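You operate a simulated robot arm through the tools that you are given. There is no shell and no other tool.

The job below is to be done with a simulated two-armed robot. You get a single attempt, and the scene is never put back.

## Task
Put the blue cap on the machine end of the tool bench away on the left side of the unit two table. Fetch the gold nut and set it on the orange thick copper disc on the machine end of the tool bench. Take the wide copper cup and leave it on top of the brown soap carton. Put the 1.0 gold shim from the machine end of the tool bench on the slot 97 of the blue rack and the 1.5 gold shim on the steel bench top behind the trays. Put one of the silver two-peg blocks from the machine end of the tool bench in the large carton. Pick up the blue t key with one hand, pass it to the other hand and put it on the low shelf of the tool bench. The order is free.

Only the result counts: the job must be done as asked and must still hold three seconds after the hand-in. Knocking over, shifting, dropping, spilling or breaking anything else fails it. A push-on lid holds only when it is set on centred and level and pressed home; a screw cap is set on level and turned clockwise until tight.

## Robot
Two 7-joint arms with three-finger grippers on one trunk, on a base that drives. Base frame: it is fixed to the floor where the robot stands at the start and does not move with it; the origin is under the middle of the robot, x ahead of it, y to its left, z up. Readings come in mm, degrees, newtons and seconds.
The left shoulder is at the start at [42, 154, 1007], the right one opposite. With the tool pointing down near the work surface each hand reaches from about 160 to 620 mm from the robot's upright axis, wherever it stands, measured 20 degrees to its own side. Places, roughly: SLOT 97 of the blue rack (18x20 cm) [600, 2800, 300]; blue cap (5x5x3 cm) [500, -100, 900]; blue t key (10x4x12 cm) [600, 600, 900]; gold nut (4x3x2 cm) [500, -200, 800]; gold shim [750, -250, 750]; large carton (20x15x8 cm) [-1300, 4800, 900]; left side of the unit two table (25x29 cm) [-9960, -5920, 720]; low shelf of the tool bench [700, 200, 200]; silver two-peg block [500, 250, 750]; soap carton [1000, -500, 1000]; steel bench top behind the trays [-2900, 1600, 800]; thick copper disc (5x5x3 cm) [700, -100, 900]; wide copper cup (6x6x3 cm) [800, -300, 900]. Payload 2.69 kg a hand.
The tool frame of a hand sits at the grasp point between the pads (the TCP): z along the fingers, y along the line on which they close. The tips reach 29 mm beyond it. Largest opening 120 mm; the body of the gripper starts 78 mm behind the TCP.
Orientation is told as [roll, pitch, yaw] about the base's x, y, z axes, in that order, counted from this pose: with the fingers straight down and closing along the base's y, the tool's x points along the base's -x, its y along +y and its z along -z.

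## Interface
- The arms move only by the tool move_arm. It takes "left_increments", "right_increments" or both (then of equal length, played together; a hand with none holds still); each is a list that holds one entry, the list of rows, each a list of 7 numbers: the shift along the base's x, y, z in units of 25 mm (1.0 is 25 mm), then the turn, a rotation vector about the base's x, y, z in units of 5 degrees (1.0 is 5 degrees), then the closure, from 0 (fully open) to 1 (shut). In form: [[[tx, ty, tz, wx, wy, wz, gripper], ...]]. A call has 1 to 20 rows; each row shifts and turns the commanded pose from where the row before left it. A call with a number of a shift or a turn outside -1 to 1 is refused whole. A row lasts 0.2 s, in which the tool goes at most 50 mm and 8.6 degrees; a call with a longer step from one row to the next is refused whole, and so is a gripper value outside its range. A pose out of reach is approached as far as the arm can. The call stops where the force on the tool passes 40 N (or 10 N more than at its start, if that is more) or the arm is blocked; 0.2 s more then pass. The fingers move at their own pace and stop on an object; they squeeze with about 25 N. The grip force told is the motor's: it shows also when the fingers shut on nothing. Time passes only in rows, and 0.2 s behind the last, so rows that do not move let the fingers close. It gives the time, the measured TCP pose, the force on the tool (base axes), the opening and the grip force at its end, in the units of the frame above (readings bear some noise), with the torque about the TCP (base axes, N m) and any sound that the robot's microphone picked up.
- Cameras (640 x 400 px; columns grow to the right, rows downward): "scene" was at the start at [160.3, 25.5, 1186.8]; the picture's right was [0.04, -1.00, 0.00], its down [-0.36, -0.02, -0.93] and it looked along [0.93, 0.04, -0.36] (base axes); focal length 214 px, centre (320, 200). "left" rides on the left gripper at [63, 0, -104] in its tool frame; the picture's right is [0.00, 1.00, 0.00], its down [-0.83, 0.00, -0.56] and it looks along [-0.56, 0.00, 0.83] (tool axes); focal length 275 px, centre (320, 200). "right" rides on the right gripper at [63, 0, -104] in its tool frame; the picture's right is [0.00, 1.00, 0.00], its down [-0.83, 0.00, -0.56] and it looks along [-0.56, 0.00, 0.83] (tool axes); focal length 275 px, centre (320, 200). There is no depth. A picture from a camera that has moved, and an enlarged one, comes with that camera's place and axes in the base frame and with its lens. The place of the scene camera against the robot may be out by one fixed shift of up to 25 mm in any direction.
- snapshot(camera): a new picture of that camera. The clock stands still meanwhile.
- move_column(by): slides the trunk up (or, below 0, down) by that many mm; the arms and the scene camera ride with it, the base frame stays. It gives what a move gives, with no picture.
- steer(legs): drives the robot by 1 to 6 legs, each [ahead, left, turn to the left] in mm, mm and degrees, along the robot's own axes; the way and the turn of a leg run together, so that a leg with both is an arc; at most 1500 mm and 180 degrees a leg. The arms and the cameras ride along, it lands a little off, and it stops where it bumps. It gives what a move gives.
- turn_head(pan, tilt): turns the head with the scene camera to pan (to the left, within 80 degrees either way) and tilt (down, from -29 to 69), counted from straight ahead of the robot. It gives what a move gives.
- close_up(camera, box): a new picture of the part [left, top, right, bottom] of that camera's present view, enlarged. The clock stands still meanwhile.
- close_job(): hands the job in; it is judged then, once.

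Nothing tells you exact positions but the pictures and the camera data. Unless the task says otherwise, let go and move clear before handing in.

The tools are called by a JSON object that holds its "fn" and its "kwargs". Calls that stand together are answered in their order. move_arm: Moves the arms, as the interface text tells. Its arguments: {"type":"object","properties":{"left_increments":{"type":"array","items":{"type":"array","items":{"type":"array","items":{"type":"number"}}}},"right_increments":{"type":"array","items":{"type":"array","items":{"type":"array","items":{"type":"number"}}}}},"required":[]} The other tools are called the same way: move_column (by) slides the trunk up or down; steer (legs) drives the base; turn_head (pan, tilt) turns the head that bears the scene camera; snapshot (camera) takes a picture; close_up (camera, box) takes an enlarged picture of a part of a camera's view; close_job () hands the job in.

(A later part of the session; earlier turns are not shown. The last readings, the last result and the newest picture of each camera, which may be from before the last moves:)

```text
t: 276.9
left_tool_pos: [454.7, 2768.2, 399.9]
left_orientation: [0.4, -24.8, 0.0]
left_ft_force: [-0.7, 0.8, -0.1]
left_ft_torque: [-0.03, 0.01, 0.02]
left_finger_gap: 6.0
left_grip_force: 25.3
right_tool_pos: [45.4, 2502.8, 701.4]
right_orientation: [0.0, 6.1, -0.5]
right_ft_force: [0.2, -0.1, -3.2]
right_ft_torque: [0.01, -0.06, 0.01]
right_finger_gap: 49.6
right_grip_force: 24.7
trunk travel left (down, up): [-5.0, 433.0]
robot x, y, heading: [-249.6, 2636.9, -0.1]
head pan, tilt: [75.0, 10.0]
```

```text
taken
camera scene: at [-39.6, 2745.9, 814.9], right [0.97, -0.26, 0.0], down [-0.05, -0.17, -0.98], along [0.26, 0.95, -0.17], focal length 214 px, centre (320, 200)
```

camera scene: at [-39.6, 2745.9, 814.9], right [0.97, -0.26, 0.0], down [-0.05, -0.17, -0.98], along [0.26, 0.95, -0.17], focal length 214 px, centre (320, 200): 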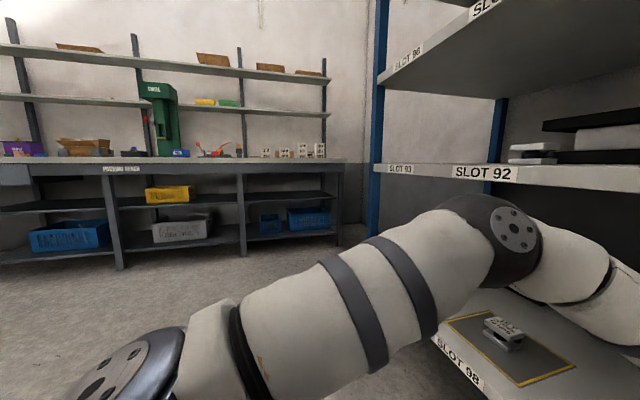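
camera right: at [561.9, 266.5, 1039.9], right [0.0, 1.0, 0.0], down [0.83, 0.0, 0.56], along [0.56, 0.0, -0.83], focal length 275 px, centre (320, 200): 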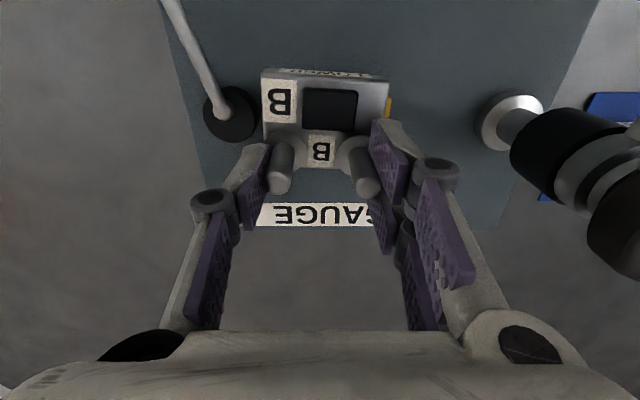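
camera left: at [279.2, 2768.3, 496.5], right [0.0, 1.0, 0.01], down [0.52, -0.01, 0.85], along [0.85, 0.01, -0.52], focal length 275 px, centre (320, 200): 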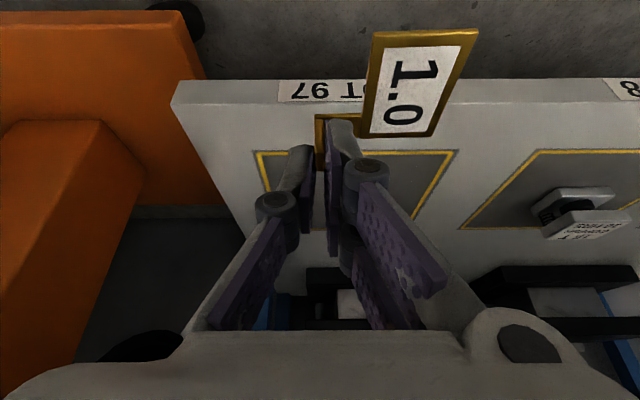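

The elbow now stays well clear (front at x≈192). I drive 150 mm ahead, bringing the shim over pad 97.

{"fn": "steer", "kwargs": {"legs": [[150, 0, 0]]}}

{"fn": "turn_head", "kwargs": {"pan": 25, "tilt": 30}}

{"fn": "snapshot", "kwargs": {"camera": "left"}}

{"fn": "snapshot", "kwargs": {"camera": "scene"}}

```text
t: 278.3
left_tool_pos: [599.7, 2767.7, 399.7]
left_orientation: [0.5, -24.9, 0.1]
left_ft_force: [-0.7, -0.4, -0.4]
left_ft_torque: [-0.03, 0.02, -0.02]
left_finger_gap: 6.0
left_grip_force: 25.6
right_tool_pos: [191.7, 2504.6, 700.3]
right_orientation: [0.1, 6.1, -0.4]
right_ft_force: [-0.4, -0.1, -4.6]
right_ft_torque: [0.01, -0.07, 0.02]
right_finger_gap: 49.8
right_grip_force: 25.6
trunk travel left (down, up): [-5.0, 433.0]
robot x, y, heading: [-106.3, 2632.8, -0.1]
head pan, tilt: [75.0, 10.0]
```

```text
t: 279.5
left_tool_pos: [600.8, 2767.4, 399.2]
left_orientation: [0.3, -24.9, 0.1]
left_ft_force: [0.0, -0.4, -1.8]
left_ft_torque: [-0.05, -0.06, 0.0]
left_finger_gap: 6.0
left_grip_force: 24.9
right_tool_pos: [190.1, 2503.2, 701.2]
right_orientation: [0.0, 6.0, -0.5]
right_ft_force: [-0.6, -0.4, -3.6]
right_ft_torque: [0.0, -0.06, -0.01]
right_finger_gap: 49.4
right_grip_force: 25.1
trunk travel left (down, up): [-5.0, 433.0]
robot x, y, heading: [-105.3, 2637.7, -0.1]
head pan, tilt: [25.0, 30.0]
```

```text
taken
camera left: at [497.9, 2768.4, 469.2], right [0.0, 1.0, 0.01], down [0.52, -0.01, 0.85], along [0.85, 0.01, -0.52], focal length 275 px, centre (320, 200)
```

left: 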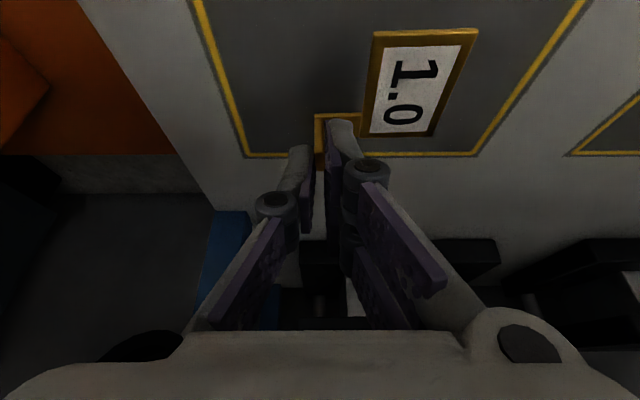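

```text
taken
camera scene: at [164.0, 2694.0, 782.6], right [0.42, -0.91, 0.0], down [-0.45, -0.21, -0.87], along [0.79, 0.37, -0.5], focal length 214 px, centre (320, 200)
```

scene: 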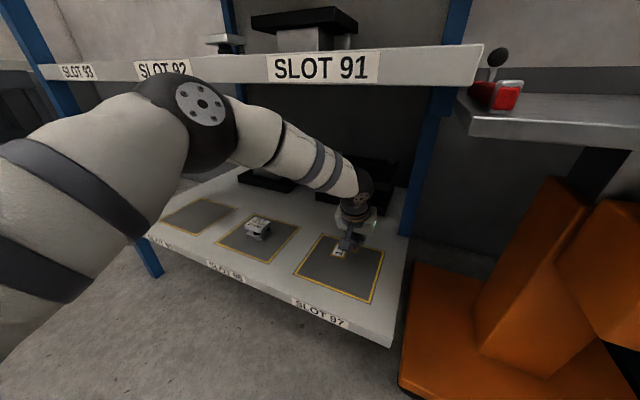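

The shim is above the pad, about centred. I lower it.

{"fn": "move_arm", "kwargs": {"left_increments": [[[0.1, 0, -0.5, 0, 0, 0, 1], [0.1, 0, -0.6, 0, 0, 0, 1], [0, 0, -0.5, 0, 0, 0, 1], [0, 0, -0.2, 0, 0, 0, 1], [0, 0, 0, 0, 0, 0, 1]]]}}

{"fn": "snapshot", "kwargs": {"camera": "left"}}

{"fn": "close_up", "kwargs": {"camera": "scene", "box": [280, 170, 420, 330]}}

```text
t: 280.7
left_tool_pos: [604.5, 2766.1, 354.6]
left_orientation: [0.5, -24.9, 0.1]
left_ft_force: [-0.7, -0.3, 0.5]
left_ft_torque: [-0.03, -0.01, -0.01]
left_finger_gap: 6.1
left_grip_force: 25.4
right_tool_pos: [191.6, 2503.7, 701.4]
right_orientation: [0.1, 6.1, -0.5]
right_ft_force: [-0.4, 0.4, -4.2]
right_ft_torque: [0.0, -0.05, 0.01]
right_finger_gap: 49.3
right_grip_force: 25.0
trunk travel left (down, up): [-5.0, 433.0]
robot x, y, heading: [-107.8, 2638.2, -0.2]
head pan, tilt: [25.0, 30.0]
```

```text
taken
camera left: at [502.8, 2768.0, 424.2], right [0.0, 1.0, 0.01], down [0.52, -0.01, 0.85], along [0.85, 0.01, -0.52], focal length 275 px, centre (320, 200)
```

left: 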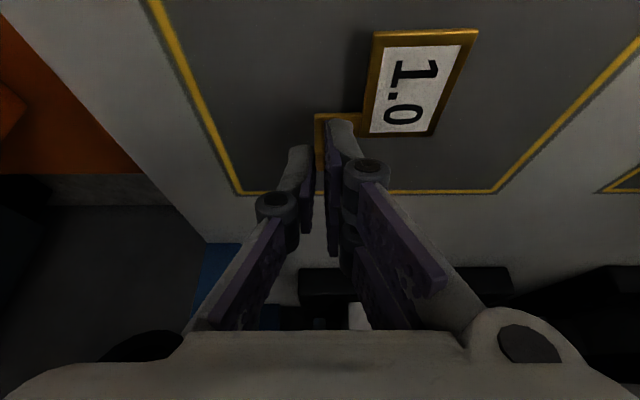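

```text
2.50 times, centred on (350, 250) of scene
camera zoom: at [164.0, 2693.9, 782.6], right [0.42, -0.91, 0.0], down [-0.45, -0.21, -0.87], along [0.79, 0.36, -0.5], focal length 536 px, centre (245, 75)
```

zoom: 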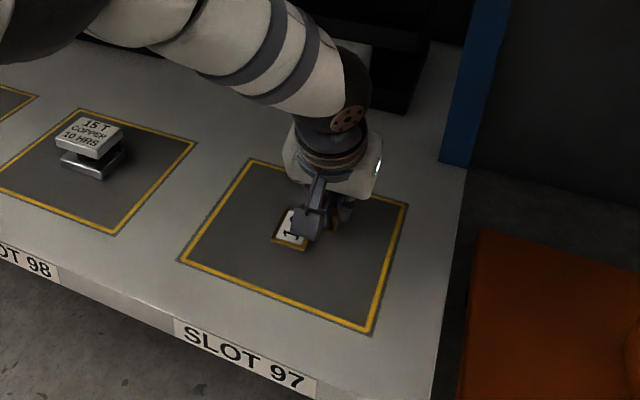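

{"fn": "move_arm", "kwargs": {"left_increments": [[[0, 0, -0.15, 0, 0, 0, 1], [0, 0, -0.15, 0, 0, 0, 1], [0, 0, -0.08, 0, 0, 0, 1], [0, 0, 0, 0, 0, 0, 1]]]}}

{"fn": "move_arm", "kwargs": {"left_increments": [[[0, 0, -0.08, 0, 0, 0, 1], [0, 0, 0, 0, 0, 0, 1]]]}}

{"fn": "move_arm", "kwargs": {"left_increments": [[[0, 0, -0.06, 0, 0, 0, 1], [0, 0, 0, 0, 0, 0, 1]]]}}

```text
t: 281.7
left_tool_pos: [604.5, 2766.9, 345.7]
left_orientation: [0.4, -24.9, 0.1]
left_ft_force: [-0.5, -0.9, -1.0]
left_ft_torque: [-0.03, 0.0, 0.0]
left_finger_gap: 6.2
left_grip_force: 24.7
right_tool_pos: [190.4, 2504.0, 701.8]
right_orientation: [0.0, 6.1, -0.5]
right_ft_force: [-0.7, -0.1, -4.2]
right_ft_torque: [-0.04, -0.05, 0.07]
right_finger_gap: 49.8
right_grip_force: 25.8
trunk travel left (down, up): [-5.0, 433.0]
robot x, y, heading: [-102.9, 2634.4, -0.2]
head pan, tilt: [25.0, 30.0]
```

```text
t: 282.3
left_tool_pos: [605.1, 2767.3, 343.3]
left_orientation: [0.4, -24.9, 0.1]
left_ft_force: [-0.5, 0.1, 0.0]
left_ft_torque: [-0.03, 0.01, -0.02]
left_finger_gap: 6.0
left_grip_force: 24.9
right_tool_pos: [191.7, 2504.5, 701.5]
right_orientation: [0.0, 6.0, -0.5]
right_ft_force: [0.1, 0.2, -4.0]
right_ft_torque: [0.03, -0.05, 0.04]
right_finger_gap: 49.5
right_grip_force: 24.6
trunk travel left (down, up): [-5.0, 433.0]
robot x, y, heading: [-104.4, 2632.8, 0.0]
head pan, tilt: [25.0, 30.0]
```

```text
t: 282.9
left_tool_pos: [604.8, 2766.2, 341.0]
left_orientation: [0.4, -24.9, 0.1]
left_ft_force: [0.0, 0.5, 0.2]
left_ft_torque: [0.01, 0.0, -0.03]
left_finger_gap: 5.9
left_grip_force: 24.6
right_tool_pos: [190.4, 2504.7, 701.1]
right_orientation: [0.0, 6.1, -0.6]
right_ft_force: [-0.3, -0.2, -4.2]
right_ft_torque: [-0.01, -0.04, 0.03]
right_finger_gap: 49.6
right_grip_force: 24.9
trunk travel left (down, up): [-5.0, 433.0]
robot x, y, heading: [-105.7, 2635.1, -0.0]
head pan, tilt: [25.0, 30.0]
```

{"fn": "move_arm", "kwargs": {"left_increments": [[[0, 0, -0.06, 0, 0, 0, 1], [0, 0, 0, 0, 0, 0, 1]]]}}

{"fn": "move_arm", "kwargs": {"left_increments": [[[0, 0, -0.06, 0, 0, 0, 1], [0, 0, 0, 0, 0, 0, 1]]]}}

{"fn": "move_arm", "kwargs": {"left_increments": [[[0, 0, -0.06, 0, 0, 0, 1], [0, 0, 0, 0, 0, 0, 1]]]}}

{"fn": "snapshot", "kwargs": {"camera": "left"}}

```text
t: 283.5
left_tool_pos: [605.8, 2766.6, 342.4]
left_orientation: [0.4, -25.0, 0.1]
left_ft_force: [0.2, -1.4, 5.9]
left_ft_torque: [-0.01, -0.08, -0.03]
left_finger_gap: 6.0
left_grip_force: 25.1
right_tool_pos: [192.2, 2503.9, 701.2]
right_orientation: [0.0, 6.1, -0.5]
right_ft_force: [-0.3, -0.5, -3.8]
right_ft_torque: [0.04, -0.1, 0.02]
right_finger_gap: 49.7
right_grip_force: 24.9
trunk travel left (down, up): [-5.0, 433.0]
robot x, y, heading: [-102.2, 2632.5, -0.4]
head pan, tilt: [25.0, 30.0]
```

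```text
t: 284.1
left_tool_pos: [605.0, 2766.8, 341.3]
left_orientation: [0.4, -25.0, 0.1]
left_ft_force: [-5.0, -2.4, 19.0]
left_ft_torque: [-0.02, 0.12, 0.01]
left_finger_gap: 6.2
left_grip_force: 24.8
right_tool_pos: [190.5, 2503.3, 701.2]
right_orientation: [0.0, 6.0, -0.5]
right_ft_force: [0.4, -0.7, -3.6]
right_ft_torque: [-0.03, -0.05, 0.01]
right_finger_gap: 49.7
right_grip_force: 26.2
trunk travel left (down, up): [-5.0, 433.0]
robot x, y, heading: [-104.9, 2636.3, -0.1]
head pan, tilt: [25.0, 30.0]
```

```text
t: 284.7
left_tool_pos: [605.5, 2767.3, 339.7]
left_orientation: [0.4, -25.1, 0.0]
left_ft_force: [0.2, -0.5, 23.2]
left_ft_torque: [0.0, -0.17, -0.01]
left_finger_gap: 6.0
left_grip_force: 24.6
right_tool_pos: [189.4, 2502.8, 701.6]
right_orientation: [0.0, 6.0, -0.5]
right_ft_force: [0.1, 0.5, -4.4]
right_ft_torque: [-0.03, -0.08, 0.0]
right_finger_gap: 49.5
right_grip_force: 25.1
trunk travel left (down, up): [-5.0, 433.0]
robot x, y, heading: [-104.2, 2632.8, 0.1]
head pan, tilt: [25.0, 30.0]
```

```text
taken
camera left: at [503.4, 2768.4, 408.8], right [0.0, 1.0, 0.01], down [0.52, -0.01, 0.86], along [0.86, 0.0, -0.52], focal length 275 px, centre (320, 200)
```

left: 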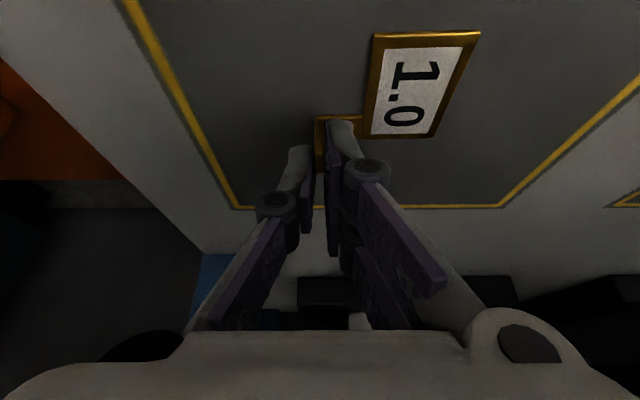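

The shim rests on the pad. I ease off, open and withdraw along the finger direction.

{"fn": "move_arm", "kwargs": {"left_increments": [[[0, 0, 0.1, 0, 0, 0, 1], [0, 0, 0, 0, 0, 0, 0.9], [0, 0, 0, 0, 0, 0, 0.8], [0, 0, 0, 0, 0, 0, 0.75], [-0.05, 0, 0.12, 0, 0, 0, 0.75], [-0.15, 0, 0.35, 0, 0, 0, 0.75], [-0.2, 0, 0.5, 0, 0, 0, 0.75], [-0.3, 0, 0.7, 0, 0, 0, 0.75], [-0.3, 0, 0.7, 0, 0, 0, 0.75], [0, 0, 0, 0, 0, 0, 0.75]]]}}

{"fn": "snapshot", "kwargs": {"camera": "left"}}

{"fn": "close_up", "kwargs": {"camera": "scene", "box": [280, 170, 420, 330]}}

```text
t: 286.9
left_tool_pos: [580.7, 2767.0, 399.9]
left_orientation: [0.4, -24.8, 0.1]
left_ft_force: [0.2, 0.8, 0.3]
left_ft_torque: [0.02, -0.02, 0.03]
left_finger_gap: 30.2
left_grip_force: 0.1
right_tool_pos: [191.6, 2503.5, 700.2]
right_orientation: [0.1, 6.1, -0.6]
right_ft_force: [-0.6, -0.8, -4.0]
right_ft_torque: [-0.01, -0.07, 0.0]
right_finger_gap: 49.5
right_grip_force: 24.7
trunk travel left (down, up): [-5.0, 433.0]
robot x, y, heading: [-103.9, 2635.1, -0.0]
head pan, tilt: [25.0, 30.0]
```

```text
taken
camera left: at [478.3, 2768.6, 468.8], right [0.0, 1.0, 0.01], down [0.52, -0.01, 0.85], along [0.85, 0.01, -0.52], focal length 275 px, centre (320, 200)
```

left: 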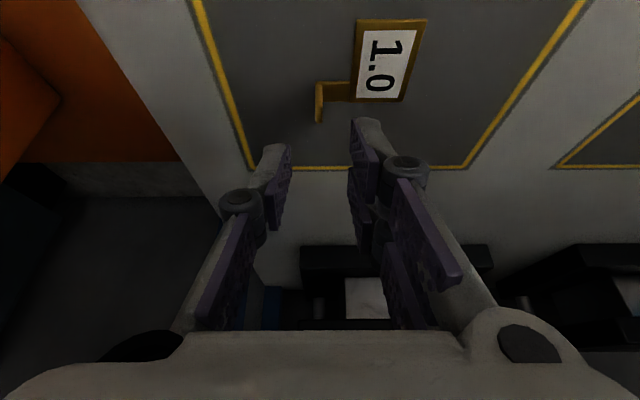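

```text
2.50 times, centred on (350, 250) of scene
camera zoom: at [164.0, 2693.9, 782.6], right [0.42, -0.91, 0.0], down [-0.45, -0.21, -0.87], along [0.79, 0.36, -0.5], focal length 536 px, centre (245, 75)
```

zoom: 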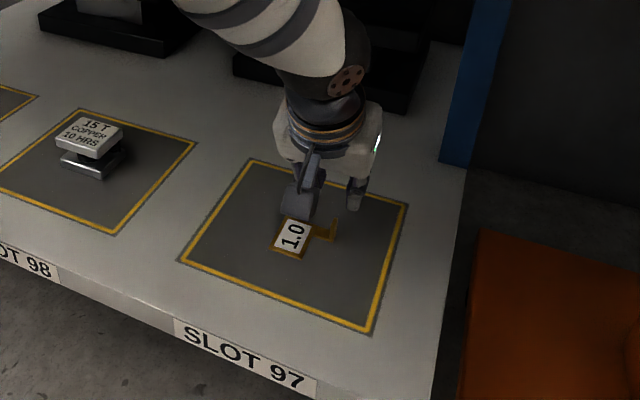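

The 1.0 shim lies inside slot 97. I back out, raise the trunk and tuck the left arm.

{"fn": "steer", "kwargs": {"legs": [[-420, 0, 0]]}}

{"fn": "move_column", "kwargs": {"by": 370}}

{"fn": "move_arm", "kwargs": {"left_increments": [[[-0.5, 0, 0.9, 0, 0, 0, 0.6], [-0.5, 0, 0.9, 0, 0, 0, 0.6], [-0.5, 0, 0.9, 0, 0, 0, 0.6], [-0.5, 0, 0.9, 0, 0, 0, 0.6], [-0.5, 0, 0.9, 0, 0, 0, 0.6], [-0.5, 0, 0.9, 0, 0, 0, 0.6], [-0.5, 0, 0.9, 0, 0, 0, 0.6], [-0.5, 0, 0.9, 0, 0, 0, 0.6], [-0.5, 0, 0.9, 0, 0, 0, 0.6], [-0.5, 0, 0.9, 0, 0, 0, 0.6], [-0.5, 0, 0.9, 0, 0, 0, 0.6], [-0.8, 0, 0.9, 0, 1, 0, 0.6], [-0.9, 0, 0.9, 0, 1, 0, 0.6], [-0.9, 0, 0.5, 0, 1, 0, 0.6], [-0.9, 0, 0, 0, 1, 0, 0.6], [-0.9, 0, 0, 0, 0.97, 0, 0.6], [0, 0, 0, 0, 0, 0, 0.6]]]}}

{"fn": "turn_head", "kwargs": {"pan": 75, "tilt": 20}}

{"fn": "snapshot", "kwargs": {"camera": "scene"}}

```text
t: 289.5
left_tool_pos: [157.0, 2768.5, 399.9]
left_orientation: [0.3, -24.9, 0.1]
left_ft_force: [0.9, 0.4, -0.6]
left_ft_torque: [-0.03, 0.04, -0.02]
left_finger_gap: 30.0
left_grip_force: 0.0
right_tool_pos: [-230.8, 2505.5, 701.9]
right_orientation: [0.0, 6.1, -0.5]
right_ft_force: [-0.1, 0.7, -4.1]
right_ft_torque: [0.01, -0.09, 0.0]
right_finger_gap: 49.5
right_grip_force: 24.4
trunk travel left (down, up): [-5.0, 433.0]
robot x, y, heading: [-529.0, 2635.2, -0.1]
head pan, tilt: [25.0, 30.0]
```

```text
t: 293.1
left_tool_pos: [156.7, 2769.5, 768.0]
left_orientation: [0.5, -24.8, 0.3]
left_ft_force: [0.0, 0.7, -0.8]
left_ft_torque: [0.0, -0.01, 0.02]
left_finger_gap: 30.0
left_grip_force: 0.0
right_tool_pos: [-230.5, 2504.7, 1071.1]
right_orientation: [0.0, 6.2, -0.4]
right_ft_force: [-0.4, 0.3, -4.0]
right_ft_torque: [-0.02, -0.04, -0.01]
right_finger_gap: 49.4
right_grip_force: 24.4
trunk travel left (down, up): [-375.0, 63.0]
robot x, y, heading: [-527.8, 2637.2, 0.0]
head pan, tilt: [25.0, 30.0]
```

```text
t: 296.7
left_tool_pos: [-89.1, 2767.9, 1073.8]
left_orientation: [0.5, 0.0, 0.2]
left_ft_force: [-0.8, 0.3, -1.3]
left_ft_torque: [0.01, 0.0, 0.0]
left_finger_gap: 48.0
left_grip_force: 0.1
right_tool_pos: [-231.5, 2504.5, 1071.6]
right_orientation: [0.0, 6.1, -0.4]
right_ft_force: [-0.2, -0.6, -3.2]
right_ft_torque: [-0.01, -0.07, 0.0]
right_finger_gap: 49.7
right_grip_force: 25.3
trunk travel left (down, up): [-375.0, 63.0]
robot x, y, heading: [-530.0, 2632.7, -0.0]
head pan, tilt: [25.0, 30.0]
```

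```text
t: 297.8
left_tool_pos: [-89.7, 2768.2, 1073.5]
left_orientation: [0.5, 0.0, 0.1]
left_ft_force: [0.6, 0.6, -0.5]
left_ft_torque: [0.01, 0.03, 0.0]
left_finger_gap: 47.9
left_grip_force: 0.1
right_tool_pos: [-230.9, 2504.5, 1071.2]
right_orientation: [0.0, 6.1, -0.4]
right_ft_force: [0.8, 0.1, -3.5]
right_ft_torque: [-0.04, -0.05, 0.02]
right_finger_gap: 49.1
right_grip_force: 25.6
trunk travel left (down, up): [-375.0, 63.0]
robot x, y, heading: [-527.4, 2637.2, 0.1]
head pan, tilt: [75.0, 20.0]
```

```text
taken
camera scene: at [-436.0, 2746.5, 1188.1], right [0.97, -0.26, 0.0], down [-0.09, -0.33, -0.94], along [0.24, 0.91, -0.34], focal length 214 px, centre (320, 200)
```

scene: 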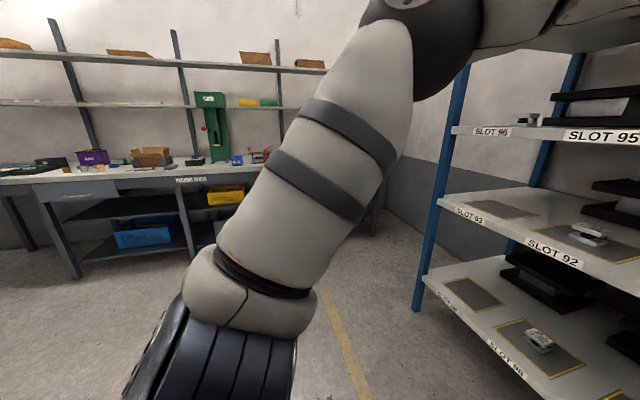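

The open brown carton is on the bench along the far wall (about [-1350,4900]). I turn to face it and drive closer.

{"fn": "steer", "kwargs": {"legs": [[0, 0, 90], [900, 700, 0]]}}

{"fn": "turn_head", "kwargs": {"pan": 0, "tilt": 20}}

{"fn": "snapshot", "kwargs": {"camera": "scene"}}

```text
t: 307.5
left_tool_pos: [-1372.1, 3965.0, 1074.5]
left_orientation: [0.5, 0.1, 90.5]
left_ft_force: [0.7, 0.8, 0.2]
left_ft_torque: [0.0, -0.02, 0.0]
left_finger_gap: 47.8
left_grip_force: 0.0
right_tool_pos: [-1109.1, 3822.0, 1071.5]
right_orientation: [0.1, 6.1, 89.9]
right_ft_force: [-0.3, 0.7, -4.4]
right_ft_torque: [0.04, -0.03, -0.02]
right_finger_gap: 49.4
right_grip_force: 25.2
trunk travel left (down, up): [-375.0, 63.0]
robot x, y, heading: [-1238.9, 3527.4, 90.1]
head pan, tilt: [75.0, 20.0]
```

```text
t: 309.0
left_tool_pos: [-1372.3, 3964.9, 1073.7]
left_orientation: [0.5, 0.0, 90.4]
left_ft_force: [0.3, -0.1, -0.2]
left_ft_torque: [0.0, 0.0, -0.01]
left_finger_gap: 47.7
left_grip_force: 0.0
right_tool_pos: [-1106.8, 3822.4, 1070.5]
right_orientation: [0.0, 6.1, 89.7]
right_ft_force: [0.6, -0.2, -3.4]
right_ft_torque: [0.07, -0.03, 0.02]
right_finger_gap: 49.4
right_grip_force: 25.2
trunk travel left (down, up): [-375.0, 63.0]
robot x, y, heading: [-1237.0, 3526.8, 90.3]
head pan, tilt: [0.0, 20.0]
```

```text
taken
camera scene: at [-1234.2, 3704.0, 1188.1], right [1.0, 0.0, 0.0], down [0.0, -0.34, -0.94], along [0.0, 0.94, -0.34], focal length 214 px, centre (320, 200)
```

scene: 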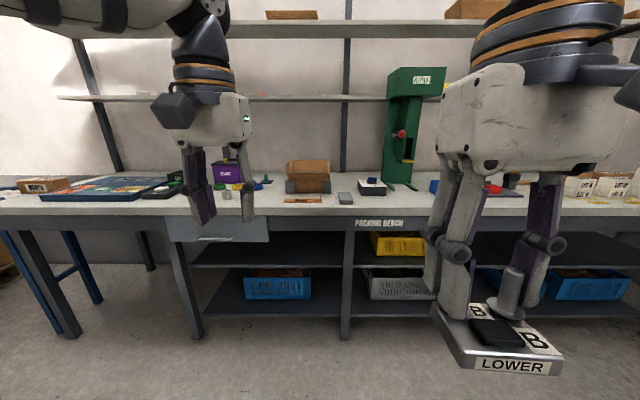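

The packing bench holds the open carton straight ahead. I drive up to it, with the right hand in line.

{"fn": "steer", "kwargs": {"legs": [[680, 170, 0]]}}

{"fn": "turn_head", "kwargs": {"pan": -15, "tilt": 35}}

{"fn": "snapshot", "kwargs": {"camera": "scene"}}

{"fn": "snapshot", "kwargs": {"camera": "right"}}

{"fn": "snapshot", "kwargs": {"camera": "left"}}

```text
t: 312.9
left_tool_pos: [-1558.5, 4652.4, 1073.8]
left_orientation: [0.5, -0.1, 91.1]
left_ft_force: [0.0, 0.6, 0.4]
left_ft_torque: [0.0, 0.03, 0.01]
left_finger_gap: 48.0
left_grip_force: 0.0
right_tool_pos: [-1289.8, 4513.9, 1072.2]
right_orientation: [-0.1, 6.0, 90.5]
right_ft_force: [-1.1, -0.4, -4.7]
right_ft_torque: [0.04, 0.0, -0.02]
right_finger_gap: 49.5
right_grip_force: 25.1
trunk travel left (down, up): [-375.0, 63.0]
robot x, y, heading: [-1418.3, 4210.9, 91.0]
head pan, tilt: [0.0, 20.0]
```

```text
t: 313.7
left_tool_pos: [-1558.1, 4652.1, 1074.2]
left_orientation: [0.5, 0.0, 91.0]
left_ft_force: [-0.3, -0.3, -0.9]
left_ft_torque: [-0.01, 0.0, -0.02]
left_finger_gap: 48.0
left_grip_force: 0.0
right_tool_pos: [-1291.2, 4513.8, 1072.0]
right_orientation: [0.0, 6.2, 90.4]
right_ft_force: [0.8, 0.6, -4.2]
right_ft_torque: [0.05, -0.02, 0.0]
right_finger_gap: 49.6
right_grip_force: 24.8
trunk travel left (down, up): [-375.0, 63.0]
robot x, y, heading: [-1416.0, 4214.5, 91.3]
head pan, tilt: [-15.0, 35.0]
```

```text
taken
camera scene: at [-1392.8, 4385.7, 1164.3], right [0.97, -0.24, 0.0], down [-0.14, -0.56, -0.82], along [0.2, 0.79, -0.57], focal length 214 px, centre (320, 200)
```

scene: 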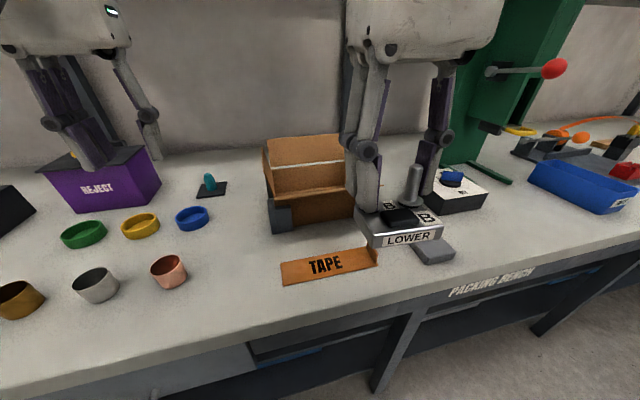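

```text
taken
camera right: at [-1290.8, 4462.2, 1181.0], right [-1.0, -0.01, 0.0], down [-0.01, 0.89, 0.46], along [-0.01, 0.46, -0.89], focal length 275 px, centre (320, 200)
```

right: 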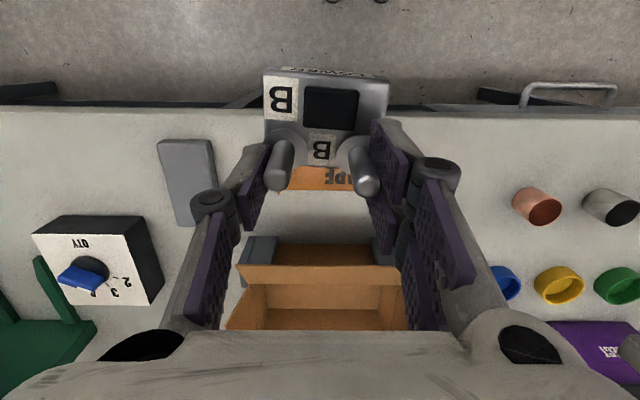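

```text
taken
camera left: at [-1557.0, 4590.9, 1179.0], right [-1.0, -0.01, 0.01], down [-0.01, 0.83, 0.56], along [-0.02, 0.56, -0.83], focal length 275 px, centre (320, 200)
```

left: 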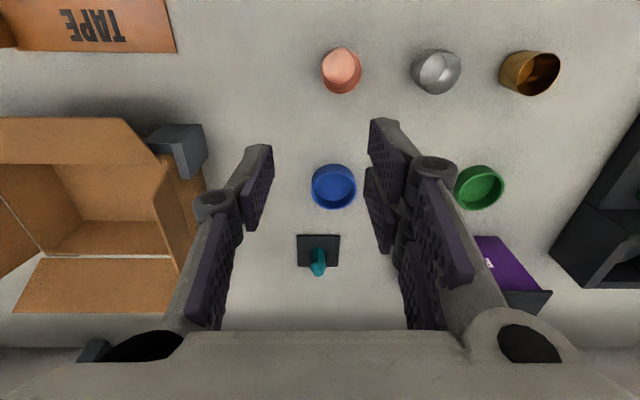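

{"fn": "close_up", "kwargs": {"camera": "left", "box": [0, 100, 220, 340]}}

{"fn": "close_up", "kwargs": {"camera": "scene", "box": [240, 110, 460, 290]}}

{"fn": "close_up", "kwargs": {"camera": "right", "box": [210, 220, 430, 335]}}

```text
1.67 times, centred on (110, 220) of left
camera zoom: at [-1557.0, 4590.9, 1179.0], right [-1.0, -0.01, 0.01], down [-0.01, 0.83, 0.56], along [-0.02, 0.56, -0.83], focal length 459 px, centre (670, 167)
```

zoom: 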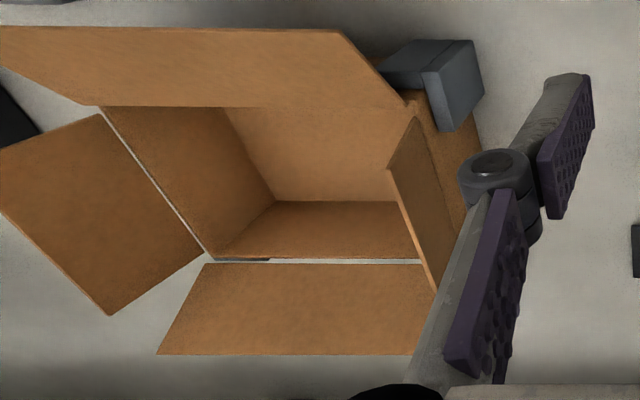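

```text
2.22 times, centred on (350, 200) of scene
camera zoom: at [-1392.8, 4385.7, 1164.3], right [0.97, -0.24, 0.0], down [-0.14, -0.56, -0.82], along [0.2, 0.79, -0.57], focal length 477 px, centre (253, 200)
```

zoom: 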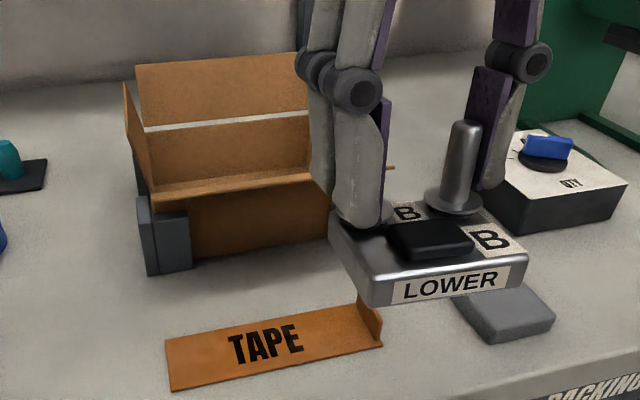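

```text
2.91 times, centred on (320, 278) of right
camera zoom: at [-1290.8, 4462.2, 1181.0], right [-1.0, -0.01, 0.0], down [-0.01, 0.89, 0.46], along [-0.01, 0.46, -0.89], focal length 801 px, centre (320, -26)
```

zoom: 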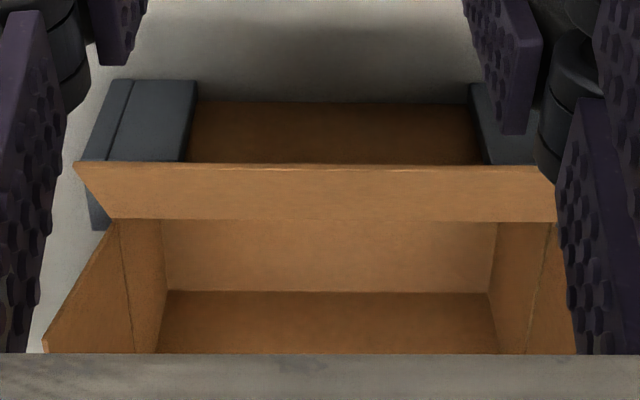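

Carton interior: x −1390…−1200, y ≈4720…4850, floor z≈850, rim ≈925. I move 60 mm closer, level the right hand, and bring the block over it.

{"fn": "steer", "kwargs": {"legs": [[60, 0, -1]]}}

{"fn": "move_arm", "kwargs": {"right_increments": [[[0, 0.5, 0.1, 0.61, 0, 0, 1], [0, 0.8, 0.1, 0.61, 0, 0, 1], [0, 0.9, 0, 0, 0, 0, 1], [0, 0.9, 0, 0, 0, 0, 1], [0, 0.9, 0, 0, 0, 0, 1], [0, 0.9, 0, 0, 0, 0, 1], [0, 0.9, 0, 0, 0, 0, 1], [0, 0.5, 0, 0, 0, 0, 1], [0, 0, 0, 0, 0, 0, 1]]]}}

{"fn": "snapshot", "kwargs": {"camera": "right"}}

{"fn": "snapshot", "kwargs": {"camera": "scene"}}

{"fn": "snapshot", "kwargs": {"camera": "left"}}

```text
t: 314.6
left_tool_pos: [-1550.2, 4715.4, 1073.2]
left_orientation: [0.4, 0.0, 90.1]
left_ft_force: [0.5, 1.3, -0.2]
left_ft_torque: [-0.03, 0.02, -0.03]
left_finger_gap: 48.1
left_grip_force: 0.2
right_tool_pos: [-1286.6, 4572.2, 1071.1]
right_orientation: [0.0, 6.3, 89.6]
right_ft_force: [-0.5, 0.5, -4.5]
right_ft_torque: [0.01, 0.0, -0.02]
right_finger_gap: 49.5
right_grip_force: 24.7
trunk travel left (down, up): [-375.0, 63.0]
robot x, y, heading: [-1417.3, 4274.2, 89.8]
head pan, tilt: [-15.0, 35.0]
```

```text
t: 316.6
left_tool_pos: [-1549.3, 4713.3, 1073.5]
left_orientation: [0.5, 0.0, 90.2]
left_ft_force: [0.4, -1.0, 0.1]
left_ft_torque: [-0.03, -0.02, -0.03]
left_finger_gap: 48.0
left_grip_force: 0.0
right_tool_pos: [-1287.7, 4727.1, 1075.7]
right_orientation: [0.1, 0.0, 89.5]
right_ft_force: [-0.1, 0.1, -3.3]
right_ft_torque: [0.05, -0.03, -0.02]
right_finger_gap: 49.5
right_grip_force: 25.0
trunk travel left (down, up): [-375.0, 63.0]
robot x, y, heading: [-1415.3, 4274.4, 89.8]
head pan, tilt: [-15.0, 35.0]
```

```text
taken
camera right: at [-1287.0, 4664.8, 1179.6], right [-1.0, 0.0, 0.0], down [0.0, 0.83, 0.56], along [0.0, 0.56, -0.83], focal length 275 px, centre (320, 200)
```

right: 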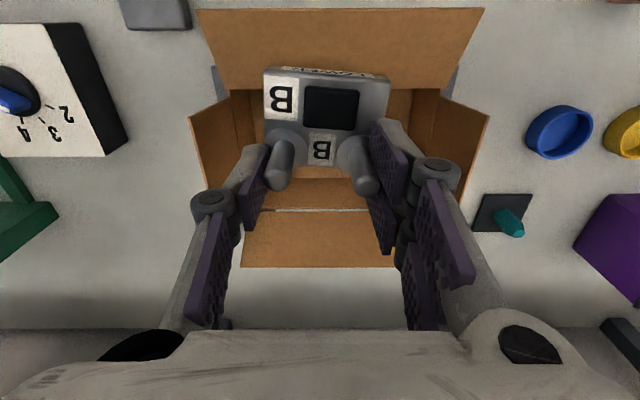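

```text
taken
camera scene: at [-1390.4, 4444.7, 1164.3], right [0.97, -0.26, 0.0], down [-0.15, -0.55, -0.82], along [0.21, 0.79, -0.57], focal length 214 px, centre (320, 200)
```

scene: 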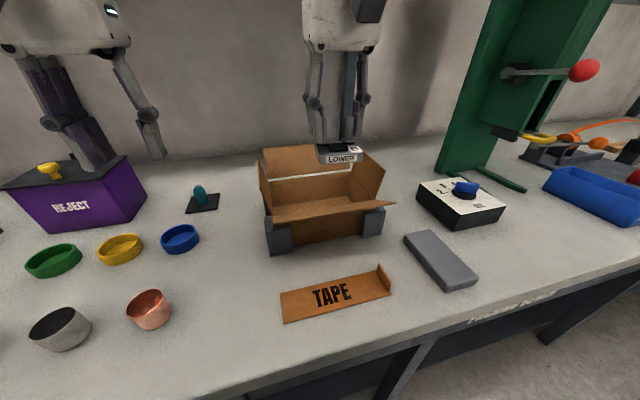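

```text
taken
camera left: at [-1550.7, 4652.8, 1179.0], right [-1.0, 0.0, 0.01], down [0.01, 0.83, 0.56], along [-0.01, 0.56, -0.83], focal length 275 px, centre (320, 200)
```

left: 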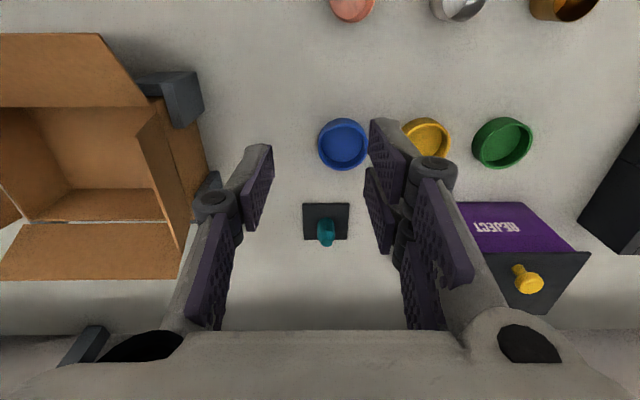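

{"fn": "move_arm", "kwargs": {"right_increments": [[[-0.25, 0.6, 0, 0, 0, 0.08, 1], [-0.25, 0.8, 0, 0, 0, 0, 1], [0, 0.8, 0, 0, 0, 0, 1], [0, 0.7, -0.2, 0, 0, 0, 1], [0, 0, -0.8, 0, 0, 0, 1], [0, 0, -0.8, 0, 0, 0, 1], [0, 0, 0, 0, 0, 0, 1]]]}}

{"fn": "snapshot", "kwargs": {"camera": "right"}}

{"fn": "close_up", "kwargs": {"camera": "scene", "box": [240, 60, 400, 260]}}

```text
t: 318.2
left_tool_pos: [-1551.0, 4713.7, 1074.0]
left_orientation: [0.6, 0.0, 90.1]
left_ft_force: [-0.4, 0.5, 0.4]
left_ft_torque: [-0.04, 0.0, 0.04]
left_finger_gap: 48.4
left_grip_force: 0.2
right_tool_pos: [-1298.6, 4791.0, 1033.8]
right_orientation: [0.0, 0.0, 89.9]
right_ft_force: [0.3, 0.1, -4.2]
right_ft_torque: [0.06, -0.02, 0.02]
right_finger_gap: 49.6
right_grip_force: 24.9
right hand out of reach, approached as far as the arm can: row 4
trunk travel left (down, up): [-375.0, 63.0]
robot x, y, heading: [-1418.0, 4274.6, 89.8]
head pan, tilt: [-15.0, 35.0]
```

```text
taken
camera right: at [-1298.7, 4727.7, 1137.0], right [-1.0, 0.0, 0.0], down [0.0, 0.83, 0.56], along [0.0, 0.56, -0.83], focal length 275 px, centre (320, 200)
```

right: 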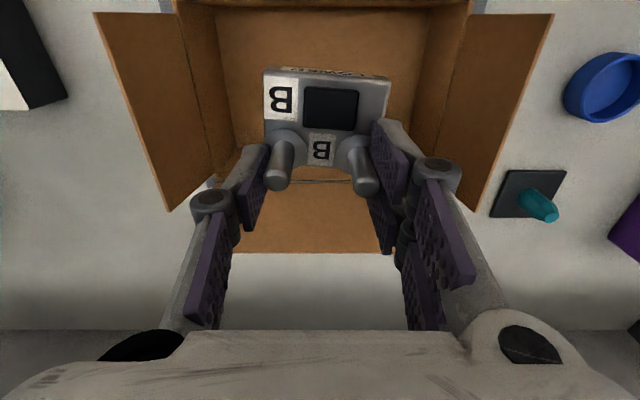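

```text
2.00 times, centred on (320, 160) of scene
camera zoom: at [-1390.6, 4444.7, 1164.3], right [0.97, -0.26, 0.0], down [-0.15, -0.55, -0.82], along [0.21, 0.79, -0.57], focal length 429 px, centre (320, 280)
```

zoom: 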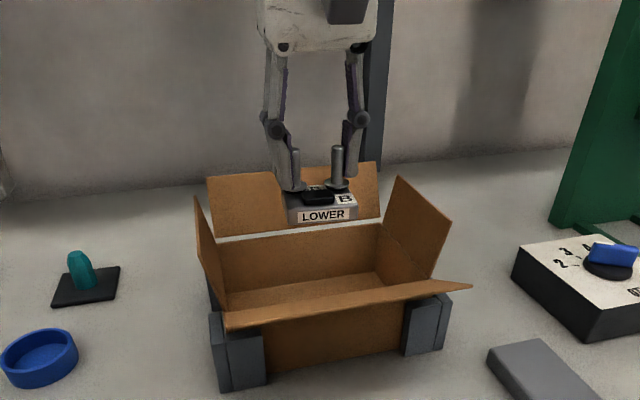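

{"fn": "move_arm", "kwargs": {"right_increments": [[[0, 0.1, -0.8, 0, 0, 0, 1], [0, 0.1, -0.8, 0, 0, 0, 1], [0, 0, -0.8, 0, 0, 0, 1], [0, 0, -0.8, 0, 0, 0, 1], [0, 0, -0.6, 0, 0, 0, 1], [0, 0, -0.4, 0, 0, 0, 1], [0, 0, 0, 0, 0, 0, 1]]]}}

{"fn": "snapshot", "kwargs": {"camera": "right"}}

{"fn": "close_up", "kwargs": {"camera": "scene", "box": [240, 60, 400, 260]}}

```text
t: 319.8
left_tool_pos: [-1550.2, 4713.4, 1073.6]
left_orientation: [0.5, 0.0, 90.1]
left_ft_force: [-0.1, 0.1, 0.5]
left_ft_torque: [0.0, 0.03, 0.04]
left_finger_gap: 48.2
left_grip_force: 0.0
right_tool_pos: [-1298.4, 4796.7, 928.1]
right_orientation: [0.1, -0.1, 89.9]
right_ft_force: [-0.3, -0.2, -4.2]
right_ft_torque: [0.06, -0.03, -0.02]
right_finger_gap: 49.6
right_grip_force: 25.3
trunk travel left (down, up): [-375.0, 63.0]
robot x, y, heading: [-1415.7, 4276.7, 90.1]
head pan, tilt: [-15.0, 35.0]
```

```text
taken
camera right: at [-1299.2, 4733.2, 1032.4], right [-1.0, 0.0, 0.0], down [0.0, 0.83, 0.56], along [0.0, 0.56, -0.83], focal length 275 px, centre (320, 200)
```

right: 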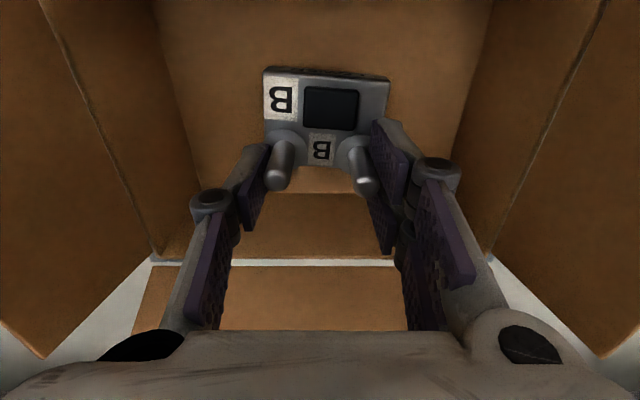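

```text
2.00 times, centred on (320, 160) of scene
camera zoom: at [-1390.5, 4444.8, 1164.3], right [0.97, -0.26, 0.0], down [-0.15, -0.55, -0.82], along [0.21, 0.79, -0.57], focal length 429 px, centre (320, 280)
```

zoom: 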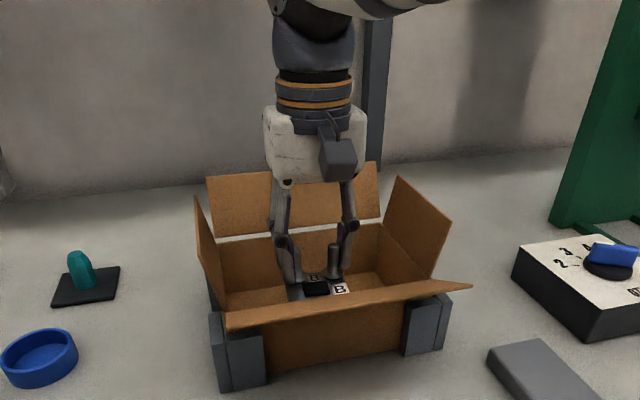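

Inside the carton now; I lower in small steps to the floor.

{"fn": "move_arm", "kwargs": {"right_increments": [[[0, 0, -0.15, 0, 0, 0, 1], [0, 0, -0.1, 0, 0, 0, 1], [0, 0, 0, 0, 0, 0, 1]]]}}

{"fn": "move_arm", "kwargs": {"right_increments": [[[0, 0, -0.08, 0, 0, 0, 1], [0, 0, 0, 0, 0, 0, 1]]]}}

{"fn": "move_arm", "kwargs": {"right_increments": [[[0, 0, -0.08, 0, 0, 0, 1], [0, 0, 0, 0, 0, 0, 1]]]}}

{"fn": "move_arm", "kwargs": {"right_increments": [[[0, 0, -0.08, 0, 0, 0, 1], [0, 0, 0, 0, 0, 0, 1]]]}}

```text
t: 320.6
left_tool_pos: [-1549.6, 4714.1, 1073.7]
left_orientation: [0.4, 0.0, 90.1]
left_ft_force: [-0.4, 0.1, -0.2]
left_ft_torque: [0.03, -0.04, 0.01]
left_finger_gap: 48.1
left_grip_force: 0.0
right_tool_pos: [-1298.7, 4795.4, 921.2]
right_orientation: [0.1, -0.1, 90.0]
right_ft_force: [-0.4, 0.6, -4.4]
right_ft_torque: [0.03, -0.01, 0.0]
right_finger_gap: 49.6
right_grip_force: 25.8
trunk travel left (down, up): [-375.0, 63.0]
robot x, y, heading: [-1418.1, 4275.9, 89.9]
head pan, tilt: [-15.0, 35.0]
```

```text
t: 321.2
left_tool_pos: [-1551.8, 4713.3, 1073.6]
left_orientation: [0.4, 0.0, 90.2]
left_ft_force: [-0.3, -0.4, -1.0]
left_ft_torque: [0.04, 0.0, 0.02]
left_finger_gap: 48.1
left_grip_force: 0.2
right_tool_pos: [-1297.7, 4794.4, 920.4]
right_orientation: [0.1, 0.0, 89.8]
right_ft_force: [0.2, 0.0, -4.3]
right_ft_torque: [0.08, -0.01, -0.01]
right_finger_gap: 49.6
right_grip_force: 25.3
trunk travel left (down, up): [-375.0, 63.0]
robot x, y, heading: [-1414.5, 4273.8, 90.0]
head pan, tilt: [-15.0, 35.0]
```

```text
t: 321.8
left_tool_pos: [-1550.4, 4714.2, 1073.1]
left_orientation: [0.6, -0.1, 90.0]
left_ft_force: [-0.5, 0.7, 0.3]
left_ft_torque: [0.0, -0.01, 0.0]
left_finger_gap: 47.9
left_grip_force: 0.1
right_tool_pos: [-1300.9, 4796.1, 918.2]
right_orientation: [-0.1, 0.0, 89.9]
right_ft_force: [-0.1, 0.0, -4.1]
right_ft_torque: [0.03, 0.02, 0.0]
right_finger_gap: 49.6
right_grip_force: 24.2
trunk travel left (down, up): [-375.0, 63.0]
robot x, y, heading: [-1417.6, 4269.1, 89.6]
head pan, tilt: [-15.0, 35.0]
```

```text
t: 322.4
left_tool_pos: [-1549.6, 4714.4, 1073.9]
left_orientation: [0.5, 0.0, 90.1]
left_ft_force: [-0.4, -0.5, 0.4]
left_ft_torque: [0.02, 0.0, -0.03]
left_finger_gap: 48.0
left_grip_force: 0.1
right_tool_pos: [-1299.1, 4795.2, 915.6]
right_orientation: [-0.1, 0.0, 90.0]
right_ft_force: [0.3, -0.5, -4.6]
right_ft_torque: [0.08, -0.05, 0.0]
right_finger_gap: 49.5
right_grip_force: 25.1
trunk travel left (down, up): [-375.0, 63.0]
robot x, y, heading: [-1417.7, 4275.4, 90.2]
head pan, tilt: [-15.0, 35.0]
```

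{"fn": "move_arm", "kwargs": {"right_increments": [[[0, 0, -0.1, 0, 0, 0, 1], [0, 0, 0, 0, 0, 0, 1]]]}}

{"fn": "move_arm", "kwargs": {"right_increments": [[[0, 0, -0.1, 0, 0, 0, 1], [0, 0, 0, 0, 0, 0, 1]]]}}

{"fn": "move_arm", "kwargs": {"right_increments": [[[0, 0, -0.1, 0, 0, 0, 1], [0, 0, 0, 0, 0, 0, 1]]]}}

{"fn": "snapshot", "kwargs": {"camera": "right"}}

```text
t: 323.0
left_tool_pos: [-1550.3, 4713.8, 1074.0]
left_orientation: [0.5, -0.1, 90.0]
left_ft_force: [-0.5, -0.1, 0.3]
left_ft_torque: [-0.01, 0.01, 0.01]
left_finger_gap: 47.7
left_grip_force: 0.1
right_tool_pos: [-1299.6, 4796.0, 913.7]
right_orientation: [0.1, 0.0, 89.9]
right_ft_force: [0.0, 0.5, -4.5]
right_ft_torque: [0.03, -0.02, -0.01]
right_finger_gap: 49.5
right_grip_force: 24.9
trunk travel left (down, up): [-375.0, 63.0]
robot x, y, heading: [-1415.8, 4271.5, 89.9]
head pan, tilt: [-15.0, 35.0]
```

```text
t: 323.6
left_tool_pos: [-1550.5, 4714.3, 1073.3]
left_orientation: [0.5, 0.0, 90.1]
left_ft_force: [0.4, -0.3, 1.2]
left_ft_torque: [0.0, -0.02, 0.0]
left_finger_gap: 47.9
left_grip_force: 0.1
right_tool_pos: [-1298.9, 4795.6, 911.5]
right_orientation: [0.0, 0.1, 90.0]
right_ft_force: [0.7, 0.7, -3.4]
right_ft_torque: [0.04, 0.0, 0.0]
right_finger_gap: 49.9
right_grip_force: 24.9
trunk travel left (down, up): [-375.0, 63.0]
robot x, y, heading: [-1415.7, 4274.0, 90.0]
head pan, tilt: [-15.0, 35.0]
```

```text
t: 324.2
left_tool_pos: [-1550.0, 4714.5, 1074.3]
left_orientation: [0.4, 0.0, 90.2]
left_ft_force: [0.5, 0.9, 0.1]
left_ft_torque: [0.01, 0.0, 0.03]
left_finger_gap: 48.1
left_grip_force: 0.0
right_tool_pos: [-1298.2, 4796.0, 909.0]
right_orientation: [0.1, 0.0, 89.8]
right_ft_force: [-0.3, 0.4, -3.7]
right_ft_torque: [0.07, -0.01, 0.01]
right_finger_gap: 49.5
right_grip_force: 24.9
trunk travel left (down, up): [-375.0, 63.0]
robot x, y, heading: [-1415.8, 4277.1, 90.1]
head pan, tilt: [-15.0, 35.0]
```

```text
taken
camera right: at [-1298.6, 4733.1, 1012.7], right [-1.0, 0.0, 0.0], down [0.0, 0.83, 0.56], along [0.0, 0.56, -0.83], focal length 275 px, centre (320, 200)
```

right: 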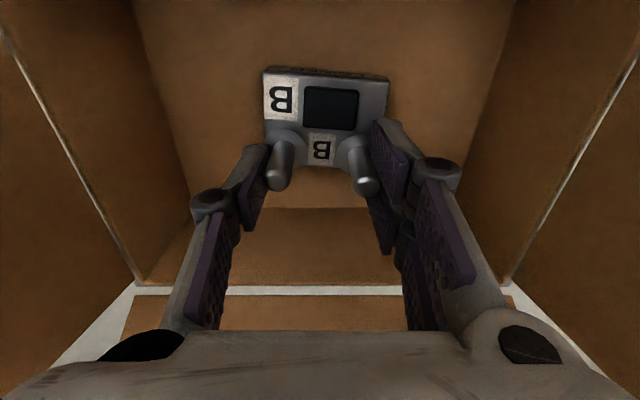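

{"fn": "move_arm", "kwargs": {"right_increments": [[[0, 0, -0.1, 0, 0, 0, 1], [0, 0, -0.08, 0, 0, 0, 1], [0, 0, 0, 0, 0, 0, 1]]]}}

{"fn": "move_arm", "kwargs": {"right_increments": [[[0, 0, -0.08, 0, 0, 0, 1], [0, 0, 0, 0, 0, 0, 1]]]}}

{"fn": "move_arm", "kwargs": {"right_increments": [[[0, 0, -0.08, 0, 0, 0, 1], [0, 0, 0, 0, 0, 0, 1]]]}}

{"fn": "move_arm", "kwargs": {"right_increments": [[[0, 0, -0.08, 0, 0, 0, 1], [0, 0, 0, 0, 0, 0, 1]]]}}

```text
t: 325.0
left_tool_pos: [-1550.6, 4714.4, 1072.9]
left_orientation: [0.5, 0.0, 90.1]
left_ft_force: [0.2, 0.5, 0.0]
left_ft_torque: [-0.02, 0.01, 0.0]
left_finger_gap: 47.8
left_grip_force: 0.0
right_tool_pos: [-1298.6, 4795.7, 904.5]
right_orientation: [0.0, 0.0, 90.0]
right_ft_force: [0.5, 0.1, -4.2]
right_ft_torque: [0.07, -0.03, 0.01]
right_finger_gap: 49.8
right_grip_force: 24.8
trunk travel left (down, up): [-375.0, 63.0]
robot x, y, heading: [-1417.5, 4276.7, 90.1]
head pan, tilt: [-15.0, 35.0]
```

```text
t: 325.6
left_tool_pos: [-1549.3, 4713.9, 1073.4]
left_orientation: [0.4, -0.1, 90.2]
left_ft_force: [-0.7, 0.1, -0.4]
left_ft_torque: [0.03, 0.01, 0.02]
left_finger_gap: 48.0
left_grip_force: 0.1
right_tool_pos: [-1299.1, 4796.0, 902.1]
right_orientation: [0.1, 0.1, 89.9]
right_ft_force: [-0.1, -0.1, -4.5]
right_ft_torque: [0.03, 0.02, 0.01]
right_finger_gap: 49.6
right_grip_force: 24.8
trunk travel left (down, up): [-375.0, 63.0]
robot x, y, heading: [-1419.2, 4278.5, 90.0]
head pan, tilt: [-15.0, 35.0]
```

```text
t: 326.2
left_tool_pos: [-1550.3, 4715.0, 1073.8]
left_orientation: [0.5, 0.1, 90.2]
left_ft_force: [0.2, 0.5, 0.6]
left_ft_torque: [0.0, 0.01, -0.05]
left_finger_gap: 47.9
left_grip_force: 0.2
right_tool_pos: [-1298.0, 4795.4, 900.8]
right_orientation: [0.1, 0.0, 89.9]
right_ft_force: [0.0, -0.2, -2.9]
right_ft_torque: [0.04, 0.02, -0.01]
right_finger_gap: 49.4
right_grip_force: 25.4
trunk travel left (down, up): [-375.0, 63.0]
robot x, y, heading: [-1420.3, 4271.7, 89.7]
head pan, tilt: [-15.0, 35.0]
```

```text
t: 326.8
left_tool_pos: [-1551.4, 4713.2, 1074.1]
left_orientation: [0.5, -0.1, 90.1]
left_ft_force: [0.4, -0.6, 0.6]
left_ft_torque: [0.01, -0.04, -0.04]
left_finger_gap: 48.1
left_grip_force: 0.1
right_tool_pos: [-1298.2, 4795.2, 899.7]
right_orientation: [0.0, -0.2, 89.9]
right_ft_force: [0.8, 4.2, 12.2]
right_ft_torque: [-0.47, -0.5, 0.13]
right_finger_gap: 49.6
right_grip_force: 25.3
trunk travel left (down, up): [-375.0, 63.0]
robot x, y, heading: [-1417.3, 4272.1, 90.0]
head pan, tilt: [-15.0, 35.0]
```

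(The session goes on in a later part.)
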